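You operate a simulated robot arm through the tools that you are given. There is no shell and no other tool. Be economical: measure what you need, move in short steps, check, and stop when the job is done.

Carry out the task below with a simulated two-armed robot. There is one attempt and no reset: what you move stays moved.

TASK
Tighten the white trap's nut, box it and strap the carton with the yellow strap.
Fine: one hand holds the trap still while the other turns the nut to TIGHT; trap standing in the carton, both flaps shut, yellow strap over them, gauge in the green, no dent.

Only the result counts: the job must be done as asked and must still hold three seconds after the hand-in. Knocking over, shifting, dropping, spilling or breaking anything else fails it.

THE ROBOT
Two 7-joint arms with two-finger parallel grippers on one trunk, on a base that drives. Base frame: it is fixed to the floor where the robot stands at the start and does not move with it; the origin is under the middle of the robot, x ahead of it, y to its left, z up. Units: m, degrees, N and s.
The left shoulder is at the start at [0.06, 0.144, 0.926], the right one opposite. With the tool pointing down near the work surface each hand reaches from about 0.3 to 0.72 m from the robot's upright axis, wherever it stands, measured 20 degrees to its own side. Places, roughly: nut of the white trap by the cartons [0.5, 0, 1]; carton [0.7, 0.7, 0.9]; flap one [0.7, 1, 1.1]; flap two [0.7, 0.5, 1.1]; middle of the carton [0.7, 0.7, 1]; black lever on the yellow post [0.6, 0.4, 1.1]; gauge on the yellow post [0.6, 0.4, 0.9]. Payload 1.57 kg a hand.
Tool frame (each hand has its own): the origin (TCP) lies between the finger pads and is the grasp point; the fingertips stand 0.03 m ahead of it; z points along the fingers, y is the line along which they close. The gripper opens to 0.11 m. The fingers are 0.024 m wide and 0.012 m thick; the gripper's body (0.048 by 0.112 m) begins 0.078 m behind the TCP.
Orientation is that of the tool frame in the base frame, as a unit quaternion [x, y, z, w]. With the fingers straight down and closing along the base's y, the tool's x points along the base's -x, its y along +y and its z along -z.

THE INTERFACE
- The arms move only by the tool jog_arm. It takes "left_commands", "right_commands" or both (then of equal length, played together; a hand with none holds still); each is a list of rows, each a list of 7 numbers: the turn, a rotation vector about the base's x, y, z in degrees, then the shift along the base's x, y, z in mm, then the opening in per cent of the stroke, from 0 (shut) to 100 (fully open). In form: [[rx, ry, rz, dx, dy, dz, claw], ...]. A call has 1 to 20 rows; each row shifts and turns the commanded pose from where the row before left it. Rows are played at 5 a second. More than 0.05 m and 8.6 degrees between two rows, or a gripper value outside its range, and nothing of the call is played. A pose out of reach is approached as far as the arm can. The call stops where the force on the tool passes 50 N (or 10 N more than at its start, if that is more) or the arm is blocked; 0.2 s more then pass. The fingers move at their own pace (about 0.045 m/s each) and stop on an object; they squeeze with about 43 N. The grip force told is the motor's: it shows also when the fingers shut on nothing. Time passes only in rows, and 0.2 s behind the last, so rows that do not move let the fingers close. It gives the time, the measured TCP pose, the force on the tool (base axes), the opening and the grip force at its end, in the units of the frame above (readings bear some noise).
- Cameras (640 x 400 px; columns grow to the right, rows downward): "scene" is now at [0.0462, 0.0319, 1.5399]; the picture's right is [0.42, -0.91, 0.00], its down [-0.65, -0.31, -0.69] and it looks along [0.63, 0.29, -0.72] (base axes); focal length 269 px, centre (320, 200). "left" rides on the left gripper at [0.07, -0.016, -0.141] in its tool frame; the picture's right is [0.23, 0.97, 0.00], its down [-0.85, 0.20, -0.48] and it looks along [-0.47, 0.11, 0.88] (tool axes); focal length 222 px, centre (320, 200). "right" rides on the right gripper at [0.07, 0.016, -0.141] in its tool frame; the picture's right is [-0.23, 0.97, 0.00], its down [-0.86, -0.20, -0.48] and it looks along [-0.47, -0.11, 0.88] (tool axes); focal length 222 px, centre (320, 200). There is no depth. A picture from a camera that has moved, and an enlarged one, comes with that camera's place and axes in the base frame and with its lens.
- camera(camera): a new picture of that camera. No time passes.
- lift_body(by): slides the trunk up (or, below 0, down) by that many m; the arms and the scene camera ride with it, the base frame stays. It gives what a move gives, with no picture.
- base_move(legs): drives the robot by 1 to 6 legs, each [ahead, left, turn to the left] in m, m and degrees, along the robot's own axes; the way and the turn of a leg run together, so that a leg with both is an arc; at most 1.5 m and 180 degrees a leg. The arms and the cameras ride along, it lands a little off, and it stops where it bumps. It gives what a move gives.
- turn_head(pan, tilt): turns the head with the scene camera to pan (to the left, within 86 degrees either way) and tilt (down, from -29 to 69), counted from straight ahead of the robot. It gives what a move gives.
- close_up(camera, box): a new picture of the part [left, top, right, bottom] of that camera's present view, enlarged. No time passes.
- job_done(): hands the job in; it is judged then, once.

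Work in short steps. Places have to be worked out from the pictures, the camera data and where the tool is seen: move nearer, look again, correct. Check each grasp and each placing, and mend what went wrong. You have 120 turns and 108 pictures in all, those below and enlarged ones among them. Open the grippers and draw the arms clear of the work before you hand the job in, unless the task says otherwise; then end with one line.

The tools are called after "Request:" as name(argument=value, ...) on one line, values as JSON. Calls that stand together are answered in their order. jog_arm: Moves the arms, as the interface text tells. Its arguments: {"type":"object","properties":{"left_commands":{"type":"array","items":{"type":"array","items":{"type":"number"}}},"right_commands":{"type":"array","items":{"type":"array","items":{"type":"number"}}}},"required":[]} The other tools are called the same way: lift_body (by) slides the trunk up or down; base_move (legs) drives the base; turn_head (pan, tilt) turns the head that bears the scene camera; camera (camera) takes a picture; close_up (camera, box) takes an enlarged picture of a part of a camera's view; job_done () hands the job in.

At the start:

```text
time: 0.0
left_tcp_pos: [0.2956, 0.3543, 1.0009]
left_orientation: [0.0, 1.0, 0.0, -0.001]
left_ft_force: [0.1, -0.4, -0.9]
left_finger_gap: 0.11
left_finger_force: 0.1
right_tcp_pos: [0.3891, 0.0392, 1.0002]
right_orientation: [0.0, 1.0, 0.0, 0.0]
right_ft_force: [-0.2, -1.3, -0.8]
right_finger_gap: 0.11
right_finger_force: 0.1
trunk travel left (down, up): [-0.525, 0.065]
robot x, y, heading: [0.0002, 0.0008, 0.1]
head pan, tilt: [25.1, 46.0]
```

scene: 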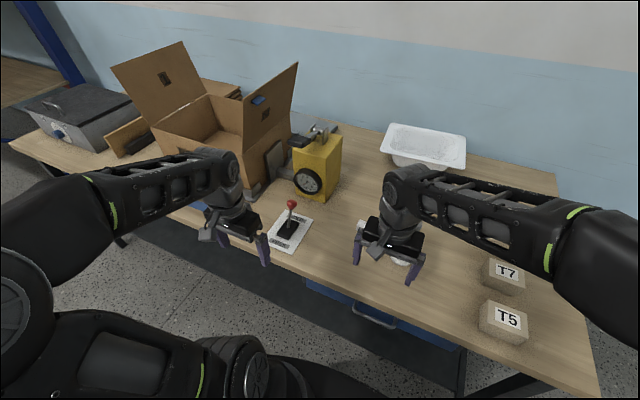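
right: 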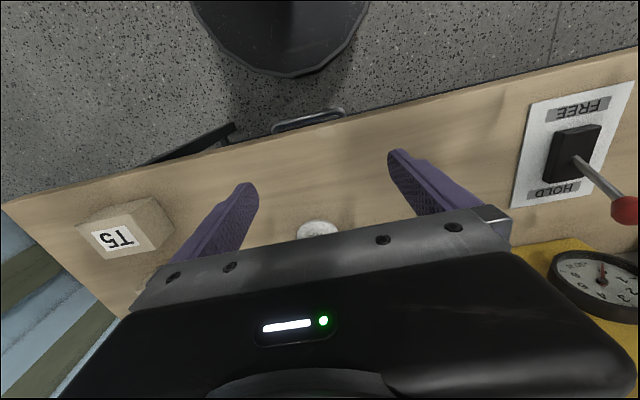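
left: 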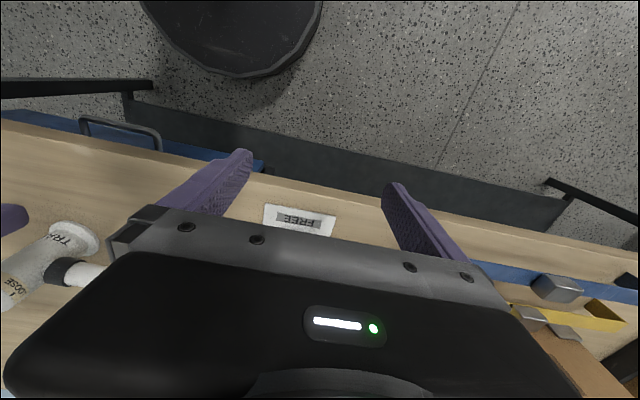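

The right arm hides the trap in the scene view. I take enlarged pictures of the carton side and the trap side first.

Request:
close_up(camera="scene", box=[0, 30, 360, 255])

Request:
close_up(camera="left", box=[0, 100, 320, 300])

```text
1.78 times, centred on (180, 142) of scene
camera zoom: at [0.0462, 0.0319, 1.5399], right [0.42, -0.91, 0.0], down [-0.65, -0.31, -0.69], along [0.63, 0.29, -0.72], focal length 478 px, centre (569, 302)
```

zoom: 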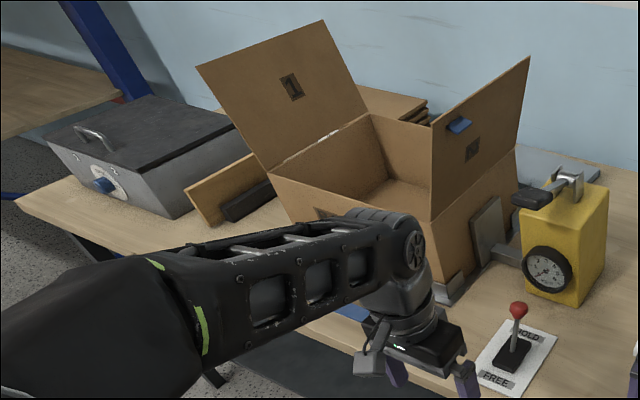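

```text
2.00 times, centred on (160, 200) of left
camera zoom: at [0.2247, 0.3385, 1.1414], right [-0.23, 0.97, 0.0], down [0.85, 0.2, 0.48], along [0.47, 0.11, -0.88], focal length 444 px, centre (640, 200)
```

zoom: 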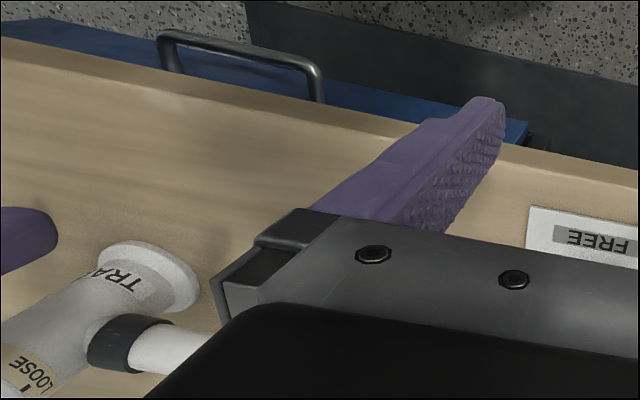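

The trap stands close to the right hand, ahead of it. I raise both hands straight up and aside to get a clear view.

Request:
jog_arm(right_commands=[[0, 0, 0, 0, 0, 40, 100], [0, 0, 0, 0, 0, 40, 100], [0, 0, 0, 0, -40, 20, 100], [0, 0, 0, -20, -40, 0, 100], [0, 0, 0, -20, -40, 0, 100], [0, 0, 0, -20, -40, 0, 100], [0, 0, 0, 0, -40, 0, 100]], left_commands=[[0, 0, 0, 0, 0, 40, 100], [0, 0, 0, 0, 0, 40, 100], [0, 0, 0, -10, 30, 0, 100], [0, 0, 0, -10, 30, 0, 100], [0, 0, 0, 0, 30, 0, 100], [0, 0, 0, 0, 30, 0, 100], [0, 0, 0, 0, 0, 0, 100]])

Request:
turn_head(pan=20, tilt=45)

Request:
camera(camera="scene")

```text
time: 1.6
left_tcp_pos: [0.2729, 0.4753, 1.0787]
left_orientation: [0.0, 1.0, 0.0, 0.0]
left_ft_force: [-0.5, 0.4, -0.2]
left_finger_gap: 0.1098
left_finger_force: 0.2
right_tcp_pos: [0.3278, -0.1625, 1.0999]
right_orientation: [0.0, 1.0, 0.0, 0.0]
right_ft_force: [0.4, -0.3, 0.1]
right_finger_gap: 0.1101
right_finger_force: 0.1
trunk travel left (down, up): [-0.525, 0.065]
robot x, y, heading: [-0.0004, -0.0, 0.0]
head pan, tilt: [25.1, 46.0]
```

```text
time: 2.3
left_tcp_pos: [0.2744, 0.4753, 1.0793]
left_orientation: [0.0, 1.0, -0.001, 0.0]
left_ft_force: [0.3, -0.7, -0.4]
left_finger_gap: 0.1102
left_finger_force: 0.0
right_tcp_pos: [0.3294, -0.1607, 1.0999]
right_orientation: [0.0, 1.0, 0.0, 0.0]
right_ft_force: [0.5, 0.4, -0.2]
right_finger_gap: 0.1099
right_finger_force: 0.2
trunk travel left (down, up): [-0.525, 0.065]
robot x, y, heading: [-0.002, -0.0016, -0.0]
head pan, tilt: [20.0, 45.0]
```

```text
102 pictures are left
camera scene: at [0.0497, 0.0255, 1.5413], right [0.34, -0.94, 0.0], down [-0.66, -0.24, -0.71], along [0.66, 0.24, -0.71], focal length 269 px, centre (320, 200)
```

scene: 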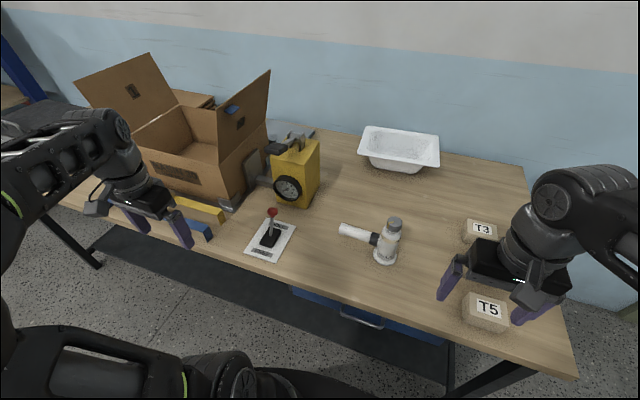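

Request:
close_up(camera="scene", box=[300, 190, 460, 290])

Request:
close_up(camera="scene", box=[70, 50, 350, 270])

Request:
close_up(camera="scene", box=[225, 120, 345, 270])

```text
4.00 times, centred on (380, 240) of scene
camera zoom: at [0.0497, 0.0255, 1.5413], right [0.34, -0.94, 0.0], down [-0.66, -0.24, -0.71], along [0.66, 0.24, -0.71], focal length 1075 px, centre (80, 40)
```

zoom: 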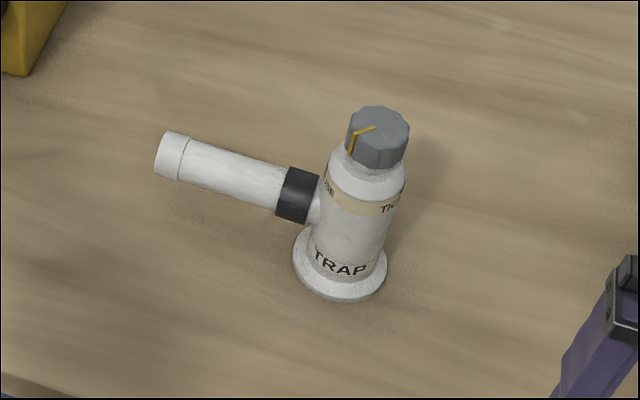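

```text
1.82 times, centred on (210, 160) of scene
camera zoom: at [0.0497, 0.0255, 1.5413], right [0.34, -0.94, 0.0], down [-0.66, -0.24, -0.71], along [0.66, 0.24, -0.71], focal length 489 px, centre (520, 273)
```

zoom: 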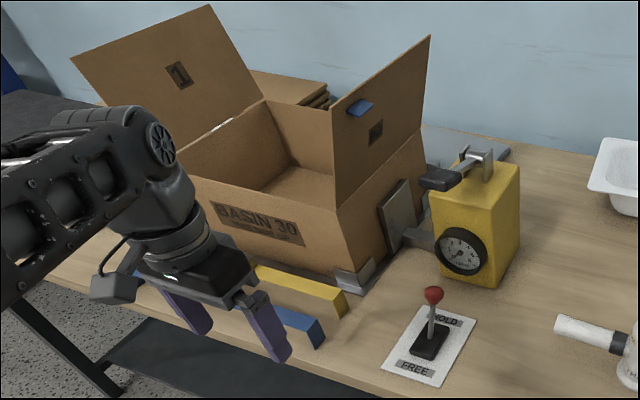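

```text
2.67 times, centred on (285, 195) of scene
camera zoom: at [0.0497, 0.0255, 1.5413], right [0.34, -0.94, 0.0], down [-0.66, -0.24, -0.71], along [0.66, 0.24, -0.71], focal length 717 px, centre (413, 213)
```

zoom: 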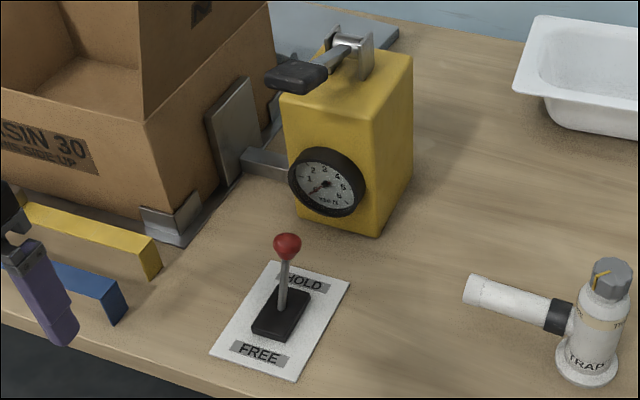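

The zooms are sharp, so I read the carton label, the gauge and the red lever from closer.

Request:
close_up(camera="scene", box=[268, 170, 308, 205])

Request:
close_up(camera="scene", box=[180, 150, 250, 194])

Request:
close_up(camera="scene", box=[240, 200, 304, 266])

Request:
close_up(camera="scene", box=[140, 150, 200, 190])

Request:
close_up(camera="scene", box=[260, 120, 330, 170])

```text
11.43 times, centred on (288, 188) of scene
camera zoom: at [0.0497, 0.0255, 1.5413], right [0.34, -0.94, 0.0], down [-0.66, -0.24, -0.71], along [0.66, 0.24, -0.71], focal length 3072 px, centre (686, 343)
```

zoom: 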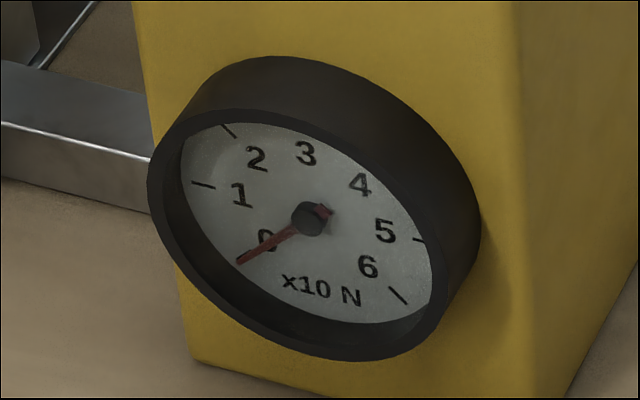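

```text
9.09 times, centred on (215, 172) of scene
camera zoom: at [0.0497, 0.0255, 1.5413], right [0.34, -0.94, 0.0], down [-0.66, -0.24, -0.71], along [0.66, 0.24, -0.71], focal length 2444 px, centre (1274, 454)
```

zoom: 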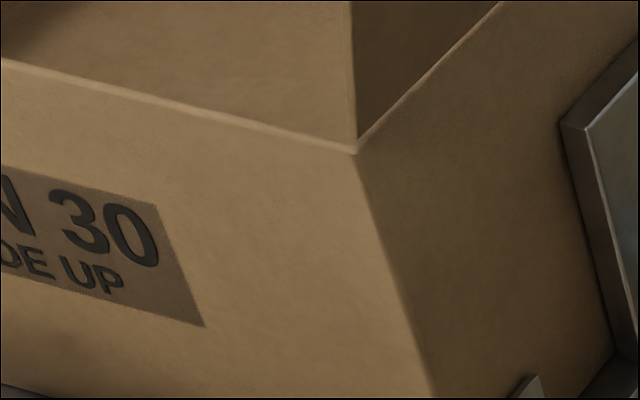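

```text
6.06 times, centred on (272, 233) of scene
camera zoom: at [0.0497, 0.0255, 1.5413], right [0.34, -0.94, 0.0], down [-0.66, -0.24, -0.71], along [0.66, 0.24, -0.71], focal length 1629 px, centre (611, 0)
```

zoom: 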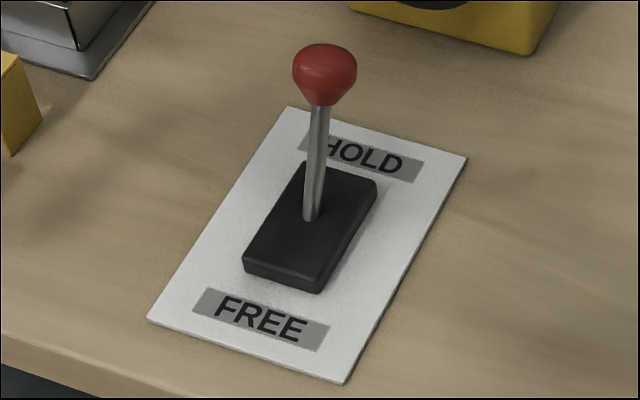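

```text
10.00 times, centred on (170, 170) of scene
camera zoom: at [0.0497, 0.0255, 1.5413], right [0.34, -0.94, 0.0], down [-0.66, -0.24, -0.71], along [0.66, 0.24, -0.71], focal length 2688 px, centre (1820, 500)
```

zoom: 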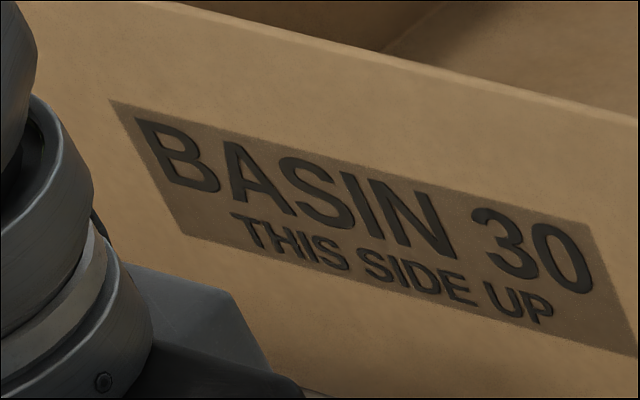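

```text
8.00 times, centred on (295, 145) of scene
camera zoom: at [0.0497, 0.0255, 1.5413], right [0.34, -0.94, 0.0], down [-0.66, -0.24, -0.71], along [0.66, 0.24, -0.71], focal length 2150 px, centre (520, 640)
```

zoom: 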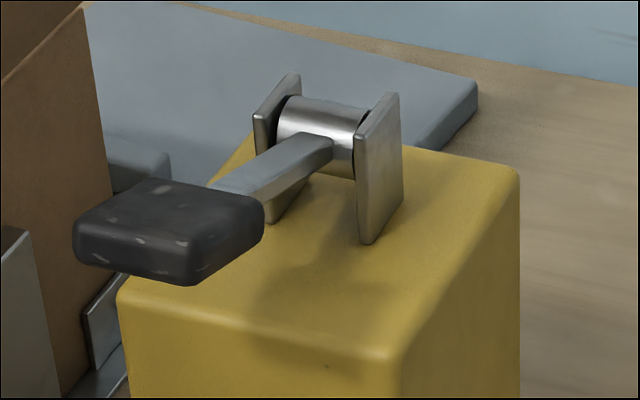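

The gauge reads 0 and the red lever looks close to mid-throw. Next I check the trap labels from the right wrist camera.

Request:
camera(camera="right")

Request:
close_up(camera="scene", box=[370, 205, 418, 235])

```text
93 pictures are left
camera right: at [0.2587, -0.1448, 1.2415], right [0.23, 0.97, 0.0], down [0.86, -0.2, 0.48], along [0.47, -0.11, -0.88], focal length 222 px, centre (320, 200)
```

right: 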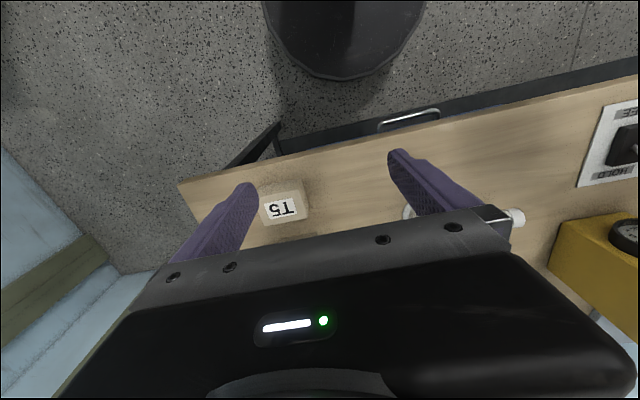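

```text
13.33 times, centred on (394, 220) of scene
camera zoom: at [0.0497, 0.0255, 1.5413], right [0.34, -0.94, 0.0], down [-0.66, -0.24, -0.71], along [0.66, 0.24, -0.71], focal length 3584 px, centre (-667, -67)
```

zoom: 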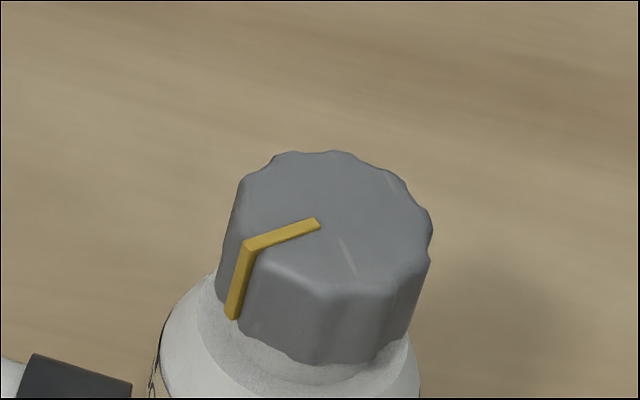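

Now the band with the labels just under the nut.

Request:
close_up(camera="scene", box=[376, 225, 408, 245])

Request:
camera(camera="left")

```text
16.00 times, centred on (392, 235) of scene
camera zoom: at [0.0497, 0.0255, 1.5413], right [0.34, -0.94, 0.0], down [-0.66, -0.24, -0.71], along [0.66, 0.24, -0.71], focal length 4301 px, centre (-832, -360)
```

zoom: 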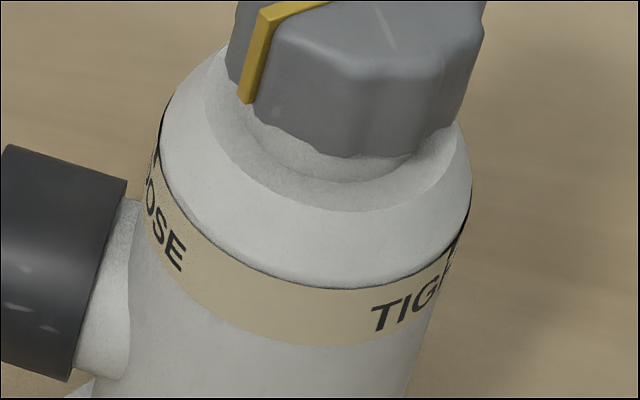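

```text
90 pictures are left
camera left: at [0.2041, 0.4596, 1.2205], right [-0.23, 0.97, 0.0], down [0.85, 0.2, 0.48], along [0.47, 0.11, -0.88], focal length 222 px, centre (320, 200)
```

left: 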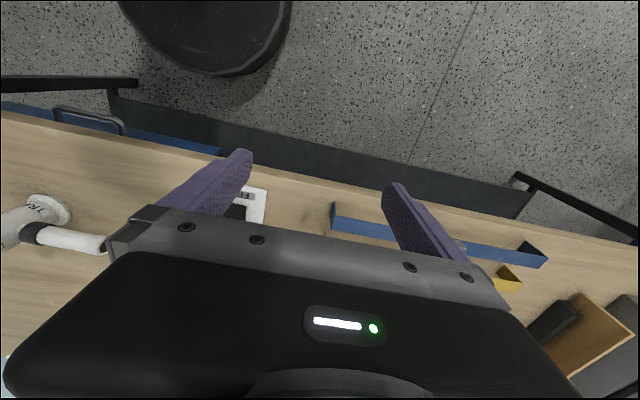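

The mark points at about azimuth 130°, near LOOSE, and TIGHT sits at about 265–270°. My plan is to clamp the pipe end with the left hand, fingers closing along x and leaning to +y, and turn the nut from above with the right. I start by turning the left hand and bringing it near the pipe.

Request:
jog_arm(left_commands=[[0, 0, -8.2, 10, -14, 4, 100], [0, 0, -8.2, 10, -16, 4, 100], [0, 0, -8.2, 10, -20, 4, 100], [0, 0, -8.2, 12, -22, 4, 100], [0, 0, -8.2, 14, -22, 4, 100], [0, 0, -8.2, 16, -22, 0, 100], [0, 0, -8.2, 18, -22, 0, 100], [0, 0, -8.2, 18, -22, 0, 100], [0, 0, -8.2, 20, -22, 0, 100], [0, 0, -8.2, 20, -22, 0, 100], [0, 0, -8, 20, -22, 0, 100], [-7.5, 0, 0, 23, -20, 0, 100], [-7.5, 0, 0, 23, -20, 0, 100], [-7.5, 0, 0, 23, -20, 0, 100], [-7.5, 0, 0, 23, -20, 0, 100], [0, 0, 0, 0, 0, 0, 100]])

Request:
camera(camera="scene")

Request:
camera(camera="left")

```text
time: 5.7
left_tcp_pos: [0.5335, 0.1658, 1.1024]
left_orientation: [0.683, 0.682, -0.184, 0.184]
left_ft_force: [-0.5, -0.2, 0.5]
left_finger_gap: 0.11
left_finger_force: 0.0
right_tcp_pos: [0.3286, -0.1604, 1.1005]
right_orientation: [0.0, 1.0, 0.0, 0.0]
right_ft_force: [-0.4, -0.4, -0.5]
right_finger_gap: 0.1101
right_finger_force: 0.1
trunk travel left (down, up): [-0.525, 0.065]
robot x, y, heading: [0.0021, -0.0002, 0.0]
head pan, tilt: [20.0, 45.0]
```

```text
89 pictures are left
camera scene: at [0.0494, 0.0254, 1.5414], right [0.34, -0.94, 0.0], down [-0.66, -0.24, -0.71], along [0.66, 0.24, -0.71], focal length 269 px, centre (320, 200)
```

scene: 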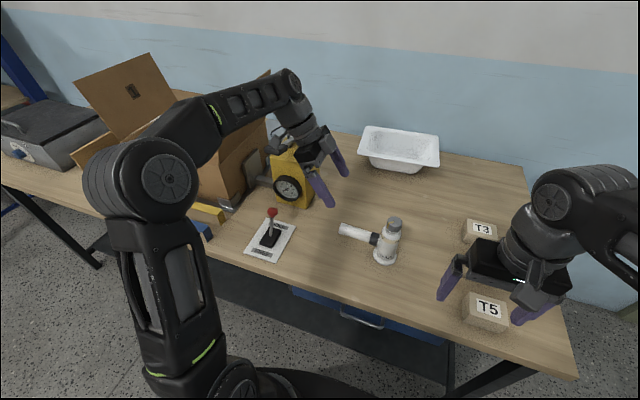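

```text
88 pictures are left
camera left: at [0.5179, 0.2978, 1.1885], right [0.97, 0.2, -0.11], down [0.2, -0.5, 0.84], along [0.11, -0.84, -0.53], focal length 222 px, centre (320, 200)
```

left: 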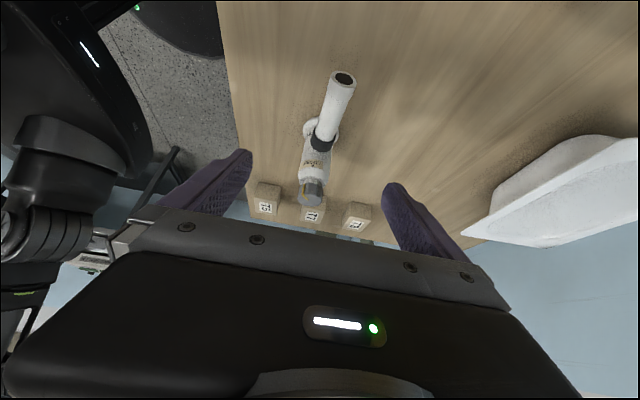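

The left camera now sees the trap along its pipe. I zoom in for the LOOSE label and the pipe's place.

Request:
close_up(camera="left", box=[270, 60, 382, 220])

Request:
close_up(camera="left", box=[290, 145, 340, 215])

```text
2.50 times, centred on (326, 140) of left
camera zoom: at [0.5179, 0.2978, 1.1885], right [0.97, 0.2, -0.11], down [0.2, -0.5, 0.84], along [0.11, -0.84, -0.53], focal length 555 px, centre (305, 350)
```

zoom: 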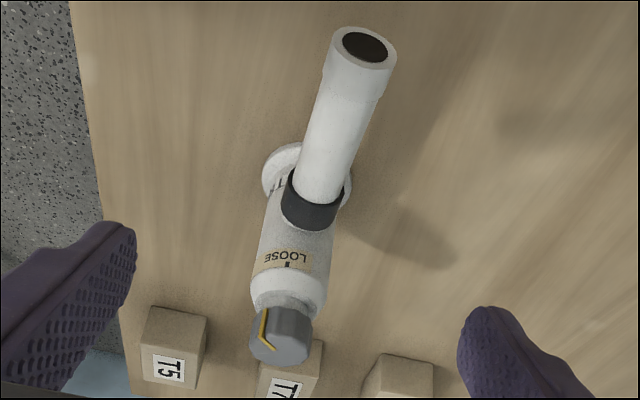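

```text
5.71 times, centred on (315, 180) of left
camera zoom: at [0.5179, 0.2978, 1.1885], right [0.97, 0.2, -0.11], down [0.2, -0.5, 0.84], along [0.11, -0.84, -0.53], focal length 1269 px, centre (349, 314)
```

zoom: 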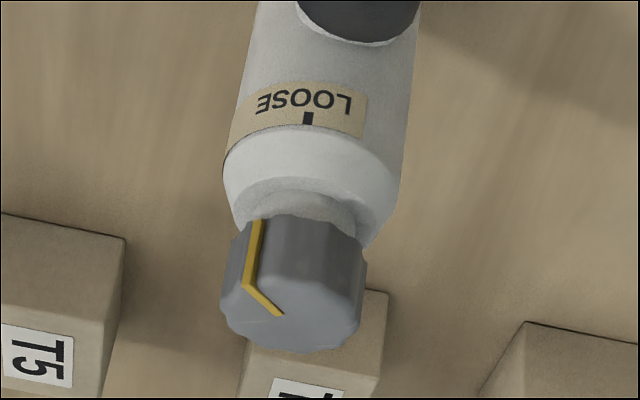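

LOOSE is at azimuth 90°, and the band runs round the front to TIGHT at about 267°, so the nut turns counter-clockwise seen from above, about 135°. I put the pipe at x≈0.546, z≈0.905, ending at y≈0.139, and the nut top at (0.542, -0.002, 1.0). I lower the left hand to just above its grasp.

Request:
jog_arm(left_commands=[[0, 0, 0, 4, -18, -30, 100], [0, 0, 0, 4, -18, -40, 100], [0, 0, 0, 4, -18, -40, 100], [0, 0, 0, 0, 0, -40, 100], [0, 0, 0, 0, 0, 0, 100]])

Request:
camera(camera="left")

Request:
close_up(camera="scene", box=[260, 150, 480, 290])

```text
time: 6.9
left_tcp_pos: [0.5465, 0.1121, 0.9507]
left_orientation: [0.683, 0.683, -0.183, 0.183]
left_ft_force: [-0.5, -0.3, -0.3]
left_finger_gap: 0.11
left_finger_force: 0.1
right_tcp_pos: [0.329, -0.1616, 1.0999]
right_orientation: [0.0, 1.0, 0.0, 0.0]
right_ft_force: [-0.4, -0.5, 0.1]
right_finger_gap: 0.1099
right_finger_force: 0.1
trunk travel left (down, up): [-0.525, 0.065]
robot x, y, heading: [0.0028, 0.0041, -0.1]
head pan, tilt: [20.0, 45.0]
```

```text
85 pictures are left
camera left: at [0.5299, 0.2429, 1.0391], right [0.97, 0.2, -0.11], down [0.2, -0.5, 0.84], along [0.11, -0.84, -0.53], focal length 222 px, centre (320, 200)
```

left: 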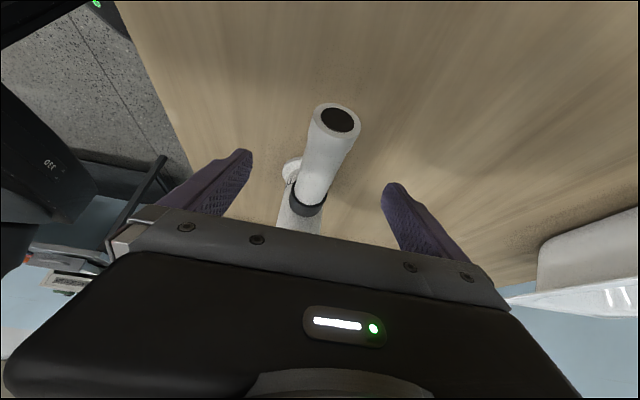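

```text
2.86 times, centred on (370, 220) of scene
camera zoom: at [0.0496, 0.0252, 1.5414], right [0.34, -0.94, 0.0], down [-0.66, -0.24, -0.71], along [0.66, 0.24, -0.71], focal length 768 px, centre (177, 143)
```

zoom: 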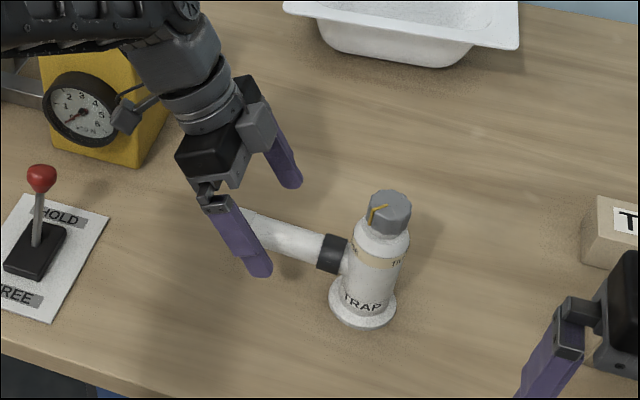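

The pipe is centred between the fingers. I lower 45 mm and close slowly.

Request:
jog_arm(left_commands=[[0, 0, 0, 0, 0, -25, 100], [0, 0, 0, 0, 0, -20, 100], [0, 0, 0, 0, 0, 0, 60], [0, 0, 0, 0, 0, 0, 40], [0, 0, 0, 0, 0, 0, 20], [0, 0, 0, 0, 0, 0, 0], [0, 0, 0, 0, 0, 0, 0], [0, 0, 0, 0, 0, 0, 0]], right_commands=[[0, 0, 0, 20, 15, 10, 100], [0, 0, 0, 25, 15, 0, 100], [0, 0, 0, 25, 15, 0, 100], [0, 0, 0, 25, 15, 0, 100], [0, 0, 0, 25, 15, 0, 100], [0, 0, 0, 0, 0, 0, 100], [0, 0, 0, 0, 0, 0, 100], [0, 0, 0, 0, 0, 0, 100]])

Request:
close_up(camera="scene", box=[260, 150, 480, 290])

```text
time: 8.7
left_tcp_pos: [0.5463, 0.1131, 0.9059]
left_orientation: [0.683, 0.683, -0.184, 0.183]
left_ft_force: [0.1, 0.2, 0.3]
left_finger_gap: 0.0317
left_finger_force: 23.9
right_tcp_pos: [0.4483, -0.0844, 1.1074]
right_orientation: [-0.001, 1.0, 0.0, 0.001]
right_ft_force: [0.2, -0.3, -1.2]
right_finger_gap: 0.11
right_finger_force: 0.1
trunk travel left (down, up): [-0.525, 0.065]
robot x, y, heading: [-0.0027, -0.0004, -0.4]
head pan, tilt: [20.0, 45.0]
```

```text
2.86 times, centred on (370, 220) of scene
camera zoom: at [0.0498, 0.0254, 1.5413], right [0.34, -0.94, 0.0], down [-0.66, -0.24, -0.71], along [0.66, 0.24, -0.71], focal length 768 px, centre (177, 143)
```

zoom: 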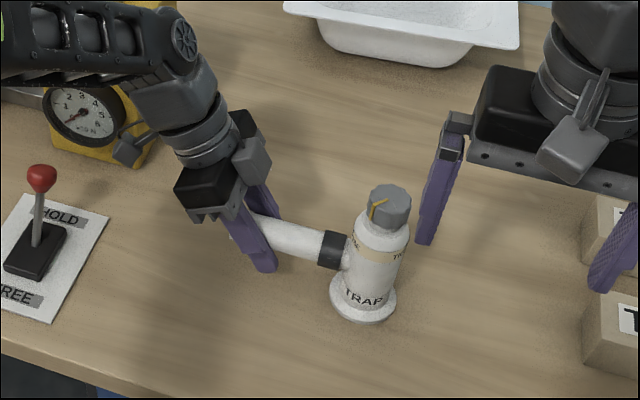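

The left hand holds the pipe (gap 32 mm). I bring the right hand over the nut, pre-turned clockwise by 65°.

Request:
jog_arm(right_commands=[[0, 0, -8.1, 12, 10.3, 0, 100], [0, 0, -8.1, 12, 10.3, 0, 100], [0, 0, -8.1, 12, 10.3, 0, 100], [0, 0, -8.1, 12, 10.3, 0, 90], [0, 0, -8.1, 12, 10.3, 0, 80], [0, 0, -8.1, 12, 10.3, 0, 70], [0, 0, -8.1, 12, 10.3, 0, 70], [0, 0, -8.1, 12, 10.3, 0, 70], [0, 0, 0, 0, 0, -30, 70], [0, 0, 0, 0, 0, -27, 70], [0, 0, 0, 0, 0, 0, 70]])

Request:
close_up(camera="scene", box=[310, 140, 480, 250])

Request:
camera(camera="right")

```text
time: 11.1
left_tcp_pos: [0.5463, 0.1129, 0.9061]
left_orientation: [0.684, 0.682, -0.184, 0.183]
left_ft_force: [0.0, 0.6, 0.9]
left_finger_gap: 0.0315
left_finger_force: 39.7
right_tcp_pos: [0.5193, -0.0328, 1.0443]
right_orientation: [0.385, 0.923, 0.018, 0.013]
right_ft_force: [0.6, -0.7, -0.2]
right_finger_gap: 0.077
right_finger_force: 0.1
right hand out of reach, approached as far as the arm can: row 3, 4, 5, 6
trunk travel left (down, up): [-0.525, 0.065]
robot x, y, heading: [0.0, -0.0006, 0.1]
head pan, tilt: [20.0, 45.0]
```

```text
3.64 times, centred on (395, 195) of scene
camera zoom: at [0.0498, 0.0255, 1.5413], right [0.34, -0.94, 0.0], down [-0.66, -0.24, -0.71], along [0.66, 0.24, -0.71], focal length 977 px, centre (47, 218)
```

zoom: 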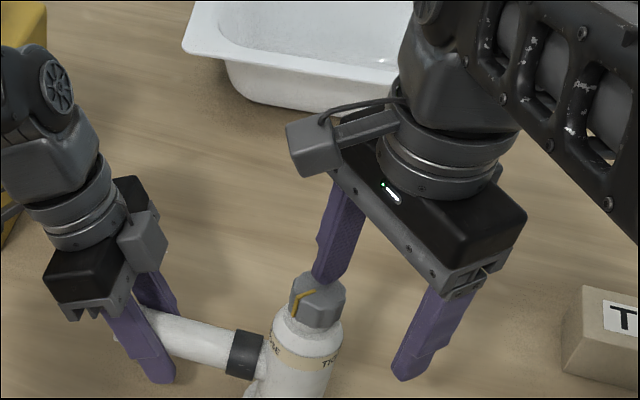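

```text
81 pictures are left
camera right: at [0.4759, 0.025, 1.1845], right [0.85, 0.53, 0.04], down [0.44, -0.76, 0.48], along [0.29, -0.39, -0.88], focal length 222 px, centre (320, 200)
```

right: 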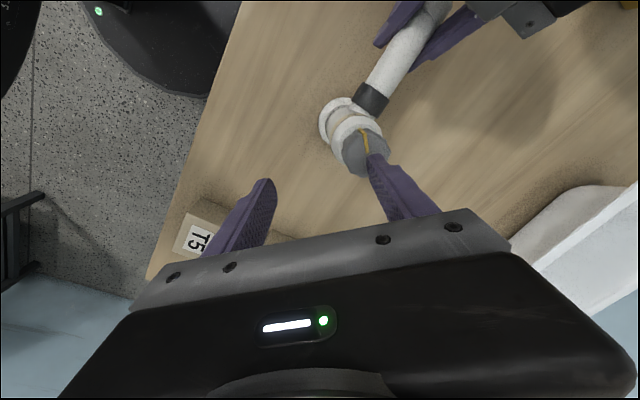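

The arm limits near -45° yaw, and the hand stopped at (0.519, -0.033). I raise slightly, come back to about -38° and centre over the nut.

Request:
jog_arm(right_commands=[[0, 0, 0, 0, 0, 25, 70], [0, 0, 4, 9, 11, 0, 70], [0, 0, 4, 8, 10, 0, 70], [0, 0, 0, 8, 10, 0, 70], [0, 0, 0, 0, 0, 0, 70]])

Request:
close_up(camera="scene", box=[310, 140, 480, 250])

Request:
camera(camera="right")

```text
time: 12.3
left_tcp_pos: [0.5465, 0.1138, 0.9055]
left_orientation: [0.683, 0.683, -0.183, 0.183]
left_ft_force: [-0.1, 0.9, 0.4]
left_finger_gap: 0.0316
left_finger_force: 40.2
right_tcp_pos: [0.5442, -0.0011, 1.0684]
right_orientation: [0.318, 0.948, 0.019, 0.012]
right_ft_force: [-0.6, -0.2, 0.7]
right_finger_gap: 0.0771
right_finger_force: 0.0
trunk travel left (down, up): [-0.525, 0.065]
robot x, y, heading: [-0.0006, -0.0001, 0.1]
head pan, tilt: [20.0, 45.0]
```

```text
3.64 times, centred on (395, 195) of scene
camera zoom: at [0.0498, 0.0254, 1.5413], right [0.34, -0.94, 0.0], down [-0.66, -0.24, -0.71], along [0.66, 0.24, -0.71], focal length 977 px, centre (47, 218)
```

zoom: 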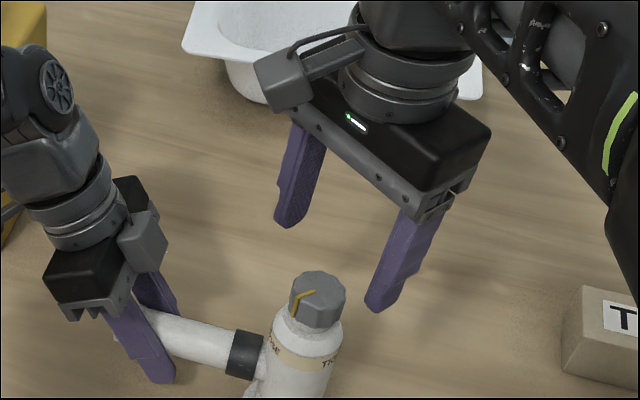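

```text
79 pictures are left
camera right: at [0.4939, 0.0495, 1.2097], right [0.77, 0.64, 0.04], down [0.55, -0.69, 0.48], along [0.34, -0.34, -0.88], focal length 222 px, centre (320, 200)
```

right: 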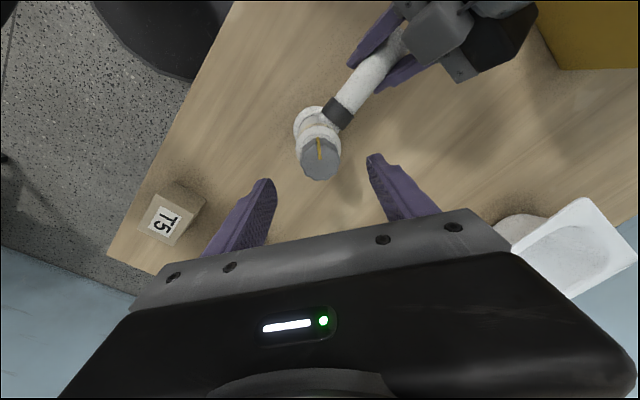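

The fingers straddle the nut. I lower to z≈1.003 and close on it.

Request:
jog_arm(right_commands=[[0, 0, 0, 2, 1, -35, 70], [0, 0, 0, 0, 0, -30, 70], [0, 0, 0, 0, 0, 0, 45], [0, 0, 0, 0, 0, 0, 30], [0, 0, 0, 0, 0, 0, 0], [0, 0, 0, 0, 0, 0, 0], [0, 0, 0, 0, 0, 0, 0]])

Request:
close_up(camera="scene", box=[310, 140, 480, 250])

```text
time: 13.9
left_tcp_pos: [0.5467, 0.1153, 0.9063]
left_orientation: [0.683, 0.683, -0.183, 0.183]
left_ft_force: [4.7, 5.7, -2.6]
left_finger_gap: 0.0314
left_finger_force: 40.4
right_tcp_pos: [0.5467, -0.0002, 1.0058]
right_orientation: [0.319, 0.947, 0.019, 0.013]
right_ft_force: [-3.4, -6.8, 10.3]
right_finger_gap: 0.0451
right_finger_force: 41.5
trunk travel left (down, up): [-0.525, 0.065]
robot x, y, heading: [-0.0004, -0.0026, 0.0]
head pan, tilt: [20.0, 45.0]
```

```text
3.64 times, centred on (395, 195) of scene
camera zoom: at [0.0497, 0.0253, 1.5415], right [0.34, -0.94, 0.0], down [-0.66, -0.24, -0.71], along [0.66, 0.24, -0.71], focal length 977 px, centre (47, 218)
```

zoom: 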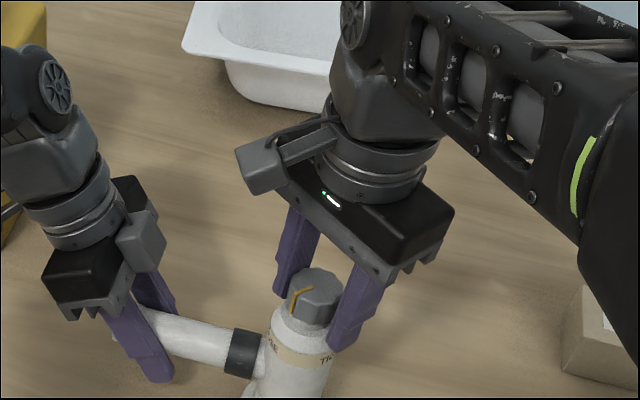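

The gap is 45 mm with 10 N upward, so the tips may be on the body's shoulder. I reopen, raise 8 mm and close again.

Request:
jog_arm(right_commands=[[0, 0, 0, 0, 0, 0, 60], [0, 0, 0, 0, 0, 8, 60], [0, 0, 0, 0, 0, 0, 40], [0, 0, 0, 0, 0, 0, 0], [0, 0, 0, 0, 0, 0, 0], [0, 0, 0, 0, 0, 0, 0]])

Request:
close_up(camera="scene", box=[370, 195, 418, 235])

```text
time: 15.3
left_tcp_pos: [0.5456, 0.1122, 0.9075]
left_orientation: [0.684, 0.682, -0.185, 0.183]
left_ft_force: [-1.9, -6.0, -0.4]
left_finger_gap: 0.0311
left_finger_force: 40.2
right_tcp_pos: [0.5462, 0.0015, 1.0122]
right_orientation: [0.317, 0.948, 0.019, 0.012]
right_ft_force: [2.8, 6.2, -0.1]
right_finger_gap: 0.0379
right_finger_force: 33.4
trunk travel left (down, up): [-0.525, 0.065]
robot x, y, heading: [-0.0015, 0.0008, -0.2]
head pan, tilt: [20.0, 45.0]
```

```text
10.00 times, centred on (394, 215) of scene
camera zoom: at [0.0501, 0.0255, 1.5413], right [0.34, -0.94, 0.0], down [-0.66, -0.24, -0.71], along [0.66, 0.24, -0.71], focal length 2688 px, centre (-420, 50)
```

zoom: 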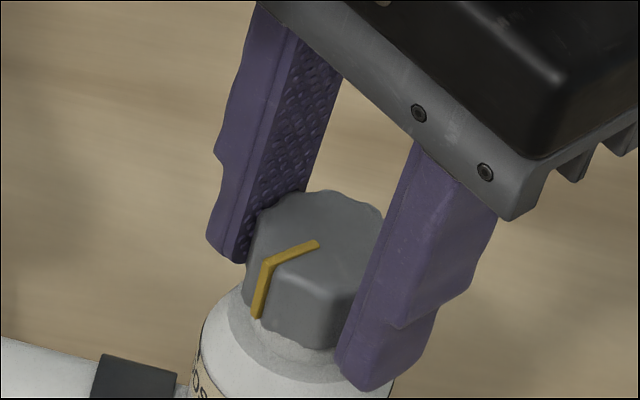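

Now the fingers hold the nut itself (38 mm). I turn it counter-clockwise by about 40° and watch the forces.

Request:
jog_arm(right_commands=[[0, 0, 6, 0, 0, 0, 0], [0, 0, 7, 0, 0, 0, 0], [0, 0, 7, 0, 0, 0, 0], [0, 0, 7, 0, 0, 0, 0], [0, 0, 7, 0, 0, 0, 0], [0, 0, 7, 0, 0, 0, 0], [0, 0, 0, 0, 0, 0, 0]])

Request:
close_up(camera="scene", box=[350, 185, 430, 255])

```text
time: 16.9
left_tcp_pos: [0.5463, 0.1128, 0.9061]
left_orientation: [0.683, 0.683, -0.183, 0.183]
left_ft_force: [2.8, -8.7, 1.4]
left_finger_gap: 0.0314
left_finger_force: 40.0
right_tcp_pos: [0.5469, 0.0, 1.0115]
right_orientation: [-0.035, 0.999, 0.023, 0.004]
right_ft_force: [-2.5, 8.8, 1.1]
right_finger_gap: 0.0369
right_finger_force: 42.9
trunk travel left (down, up): [-0.525, 0.065]
robot x, y, heading: [-0.004, 0.0063, -0.2]
head pan, tilt: [20.0, 45.0]
```

```text
5.71 times, centred on (390, 220) of scene
camera zoom: at [0.0496, 0.0253, 1.5414], right [0.34, -0.94, 0.0], down [-0.66, -0.24, -0.71], along [0.66, 0.24, -0.71], focal length 1536 px, centre (-80, 86)
```

zoom: 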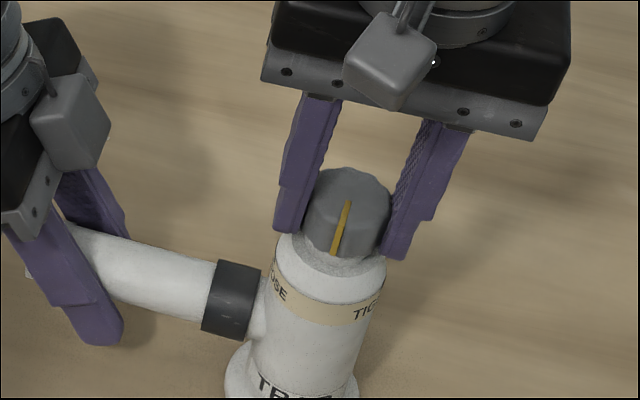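

The nut follows with the trap held still. I keep turning counter-clockwise for another 56°.

Request:
jog_arm(right_commands=[[0, 0, 8, 0, 0, 0, 0], [0, 0, 8, 0, 0, 0, 0], [0, 0, 8, 0, 0, 0, 0], [0, 0, 8, 0, 0, 0, 0], [0, 0, 8, 0, 0, 0, 0], [0, 0, 8, 0, 0, 0, 0], [0, 0, 8, 0, 0, 0, 0], [0, 0, 0, 0, 0, 0, 0]])

Request:
close_up(camera="scene", box=[350, 185, 430, 255])

```text
time: 18.7
left_tcp_pos: [0.5457, 0.1126, 0.907]
left_orientation: [0.683, 0.682, -0.184, 0.184]
left_ft_force: [-3.7, -8.5, 16.6]
left_finger_gap: 0.0314
left_finger_force: 40.2
right_tcp_pos: [0.5455, -0.0005, 1.0119]
right_orientation: [-0.499, 0.866, 0.021, -0.005]
right_ft_force: [6.7, 9.4, -8.5]
right_finger_gap: 0.037
right_finger_force: 43.1
trunk travel left (down, up): [-0.525, 0.065]
robot x, y, heading: [0.0006, 0.002, -0.2]
head pan, tilt: [20.0, 45.0]
```

```text
5.71 times, centred on (390, 220) of scene
camera zoom: at [0.0497, 0.0256, 1.5414], right [0.34, -0.94, 0.0], down [-0.66, -0.24, -0.71], along [0.66, 0.24, -0.71], focal length 1536 px, centre (-80, 86)
```

zoom: 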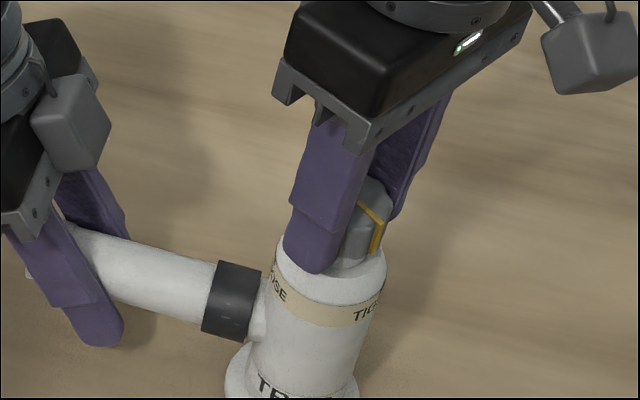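

About 35–40° remain before TIGHT. I continue in smaller steps.

Request:
jog_arm(right_commands=[[0, 0, 7, 0, 0, 0, 0], [0, 0, 7, 0, 0, 0, 0], [0, 0, 7, 0, 0, 0, 0], [0, 0, 6, 0, 0, 0, 0], [0, 0, 0, 0, 0, 0, 0]])

Request:
close_up(camera="scene", box=[370, 205, 420, 250])

Request:
camera(camera="right")

```text
time: 19.9
left_tcp_pos: [0.5455, 0.1124, 0.9053]
left_orientation: [0.684, 0.682, -0.185, 0.183]
left_ft_force: [-6.1, -8.1, 15.7]
left_finger_gap: 0.0312
left_finger_force: 39.8
right_tcp_pos: [0.5465, 0.0003, 1.0119]
right_orientation: [-0.687, 0.726, 0.02, -0.011]
right_ft_force: [5.1, 8.0, -12.3]
right_finger_gap: 0.0367
right_finger_force: 42.8
trunk travel left (down, up): [-0.525, 0.065]
robot x, y, heading: [-0.0023, 0.0035, 0.1]
head pan, tilt: [20.0, 45.0]
```

```text
8.89 times, centred on (395, 228) of scene
camera zoom: at [0.0498, 0.0254, 1.5413], right [0.34, -0.94, 0.0], down [-0.66, -0.24, -0.71], along [0.66, 0.24, -0.71], focal length 2389 px, centre (-347, -44)
```

zoom: 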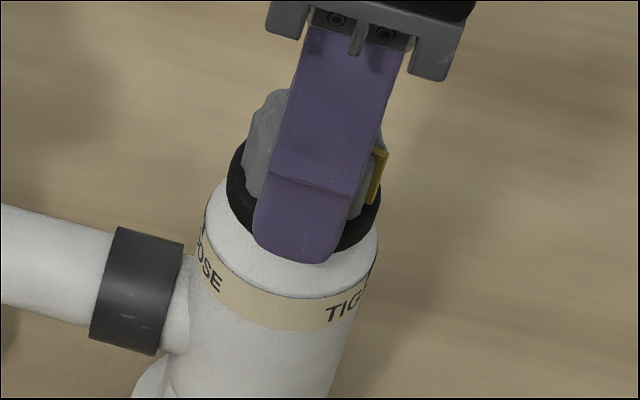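

```text
73 pictures are left
camera right: at [0.5324, -0.0709, 1.1527], right [-0.96, 0.28, 0.04], down [0.27, 0.84, 0.48], along [0.1, 0.47, -0.88], focal length 222 px, centre (320, 200)
```

right: 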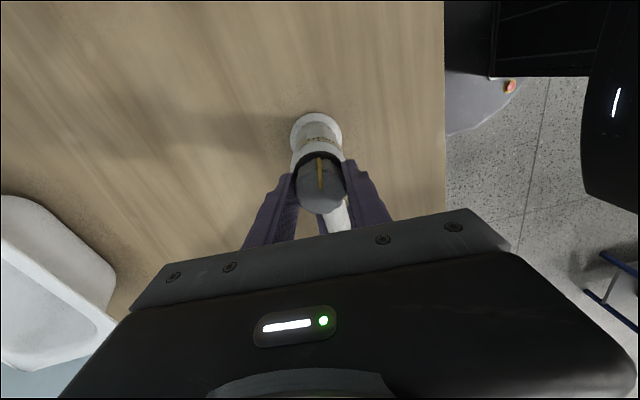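

A black ring has appeared under the nut. I zoom in from the right camera to see mark and TIGHT tick.

Request:
close_up(camera="right", box=[280, 105, 360, 220])

```text
3.48 times, centred on (320, 162) of right
camera zoom: at [0.5324, -0.0709, 1.1527], right [-0.96, 0.28, 0.04], down [0.27, 0.84, 0.48], along [0.1, 0.47, -0.88], focal length 773 px, centre (320, 330)
```

zoom: 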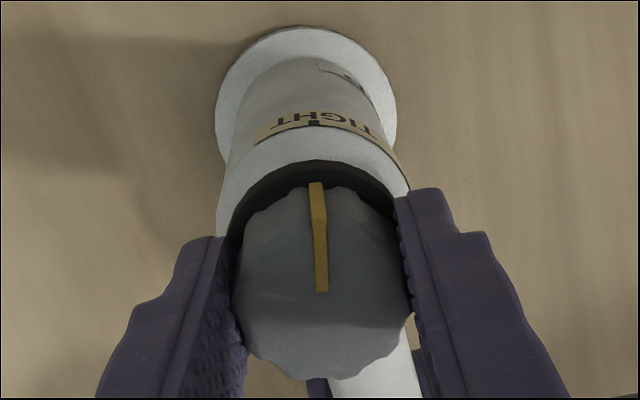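

The mark lines up with the TIGHT tick and the seal ring shows. I open the right hand, slide it down over the body (it closes along x now, clear of the pipe) and grip the body for carrying.

Request:
jog_arm(right_commands=[[0, 0, 0, 0, 0, 0, 40], [0, 0, 0, 0, 0, 0, 70], [0, 0, 0, 0, 0, 0, 75], [0, 0, 0, 0, 0, -20, 75], [0, 0, 0, 0, 0, -25, 75], [0, 0, 0, 0, 0, -22, 75], [0, 0, 0, 0, 0, 0, 50], [0, 0, 0, 0, 0, 0, 30], [0, 0, 0, 0, 0, 0, 0], [0, 0, 0, 0, 0, 0, 0], [0, 0, 0, 0, 0, 0, 0]])

Request:
close_up(camera="scene", box=[310, 150, 470, 270])

```text
time: 22.3
left_tcp_pos: [0.546, 0.1133, 0.9058]
left_orientation: [0.683, 0.682, -0.184, 0.183]
left_ft_force: [-2.4, 0.7, 2.3]
left_finger_gap: 0.0311
left_finger_force: 39.6
right_tcp_pos: [0.5472, 0.0008, 0.9447]
right_orientation: [-0.687, 0.726, 0.018, -0.011]
right_ft_force: [4.3, -0.4, 1.6]
right_finger_gap: 0.0513
right_finger_force: 38.8
trunk travel left (down, up): [-0.525, 0.065]
robot x, y, heading: [-0.0036, 0.0022, 0.0]
head pan, tilt: [20.0, 45.0]
```

```text
3.33 times, centred on (390, 210) of scene
camera zoom: at [0.0499, 0.0255, 1.5414], right [0.34, -0.94, 0.0], down [-0.66, -0.24, -0.71], along [0.66, 0.24, -0.71], focal length 896 px, centre (87, 167)
```

zoom: 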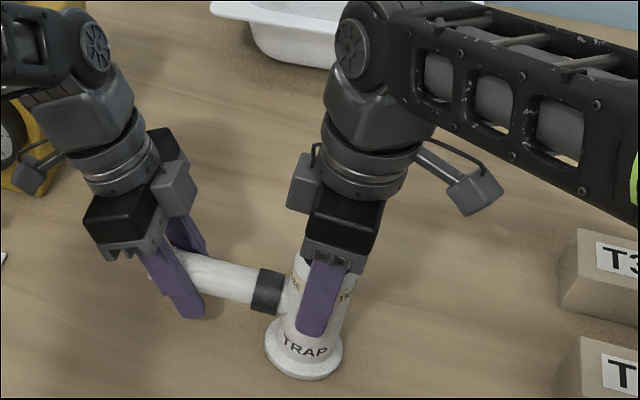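

The body is gripped (51 mm). I open the left hand and retrace its path back out.

Request:
jog_arm(left_commands=[[0, 0, 0, 0, 0, 0, 40], [0, 0, 0, 0, 0, 0, 70], [0, 0, 0, 0, 0, 0, 100], [0, 0, 0, 0, 0, 40, 100], [0, 0, 0, 0, 0, 40, 100], [0, 0, 0, -4, 18, 40, 100], [0, 0, 0, -4, 18, 40, 100], [0, 0, 0, -4, 18, 40, 100], [7.5, 0, 0, -23, 20, 0, 100], [7.5, 0, 0, -23, 20, 0, 100], [7.5, 0, 0, -23, 20, 0, 100], [7.5, 0, 0, -23, 20, 0, 100], [0, 0, 8.2, -20, 22, 0, 100], [0, 0, 8.2, -20, 22, 0, 100], [0, 0, 8.2, -20, 22, 0, 100], [0, 0, 8.2, -20, 22, 0, 100], [0, 0, 8.2, -20, 22, 0, 100], [0, 0, 8.2, -18, 22, 0, 100], [0, 0, 8.2, -16, 22, 0, 100], [0, 0, 8.2, -14, 22, 0, 100]])

Request:
camera(camera="scene")

```text
time: 26.5
left_tcp_pos: [0.2942, 0.4256, 1.1047]
left_orientation: [0.21, 0.978, -0.001, 0.0]
left_ft_force: [-0.2, -0.6, 0.0]
left_finger_gap: 0.11
left_finger_force: 0.0
right_tcp_pos: [0.5452, -0.001, 0.9452]
right_orientation: [-0.687, 0.726, 0.019, -0.012]
right_ft_force: [2.8, 0.7, 10.0]
right_finger_gap: 0.0509
right_finger_force: 42.7
trunk travel left (down, up): [-0.525, 0.065]
robot x, y, heading: [-0.0011, -0.0023, -0.2]
head pan, tilt: [20.0, 45.0]
```

```text
70 pictures are left
camera scene: at [0.0493, 0.0256, 1.5414], right [0.34, -0.94, 0.0], down [-0.66, -0.24, -0.71], along [0.66, 0.24, -0.71], focal length 269 px, centre (320, 200)
```

scene: 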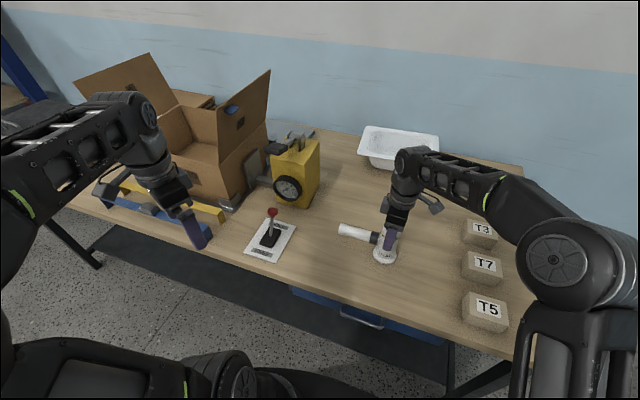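

The trap is upright in the right hand and the mark is untouched. I lift it, draw it back, and raise the left hand before driving.

Request:
jog_arm(right_commands=[[0, 0, 0, 0, 0, 20, 0], [0, 0, 0, 0, 0, 35, 0], [0, 0, 0, 0, 0, 40, 0], [0, 0, 0, 0, 0, 40, 0], [0, 0, 0, 0, 0, 40, 0], [0, 0, 0, -20, 0, 40, 0], [0, 0, 0, -30, 0, 20, 0], [0, 0, 0, -30, 0, 0, 0], [0, 0, 0, -30, 0, 0, 0], [0, 0, 0, -30, 0, 0, 0], [0, 0, 0, 0, 0, 0, 0]], left_commands=[[0, 0, 0, 0, 0, 20, 100], [0, 0, 0, 0, 0, 20, 100], [0, 0, 0, 0, 0, 20, 100], [0, 0, 0, 0, 0, 20, 100], [0, 0, 0, 0, 0, 20, 100], [0, 0, 0, 0, 0, 10, 100], [0, 0, 8.2, 0, 0, 0, 100], [0, 0, 8.2, 0, 0, 0, 100], [0, 0, 8, 0, 0, 0, 100], [0, 0, 0, 0, 0, 0, 100], [0, 0, 0, 0, 0, 0, 100]])

Request:
camera(camera="scene")

```text
time: 28.9
left_tcp_pos: [0.2965, 0.4257, 1.1244]
left_orientation: [0.0, 1.0, -0.001, 0.0]
left_ft_force: [-0.6, 0.3, -0.4]
left_finger_gap: 0.1102
left_finger_force: 0.0
left hand out of reach, approached as far as the arm can: row 2, 3, 4, 5, 6
right_tcp_pos: [0.4283, -0.0018, 1.0611]
right_orientation: [-0.686, 0.727, 0.019, -0.011]
right_ft_force: [0.0, 0.1, -1.9]
right_finger_gap: 0.0362
right_finger_force: 42.9
right hand out of reach, approached as far as the arm can: row 4, 5, 6
trunk travel left (down, up): [-0.525, 0.065]
robot x, y, heading: [-0.0003, 0.003, 0.1]
head pan, tilt: [20.0, 45.0]
```

```text
69 pictures are left
camera scene: at [0.0503, 0.0256, 1.5413], right [0.34, -0.94, 0.0], down [-0.66, -0.24, -0.71], along [0.66, 0.24, -0.71], focal length 269 px, centre (320, 200)
```

scene: 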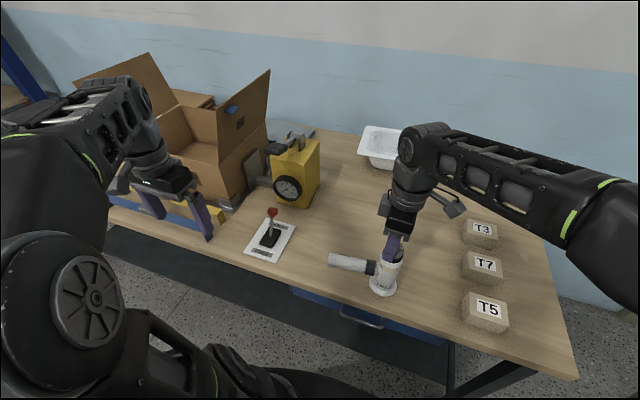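

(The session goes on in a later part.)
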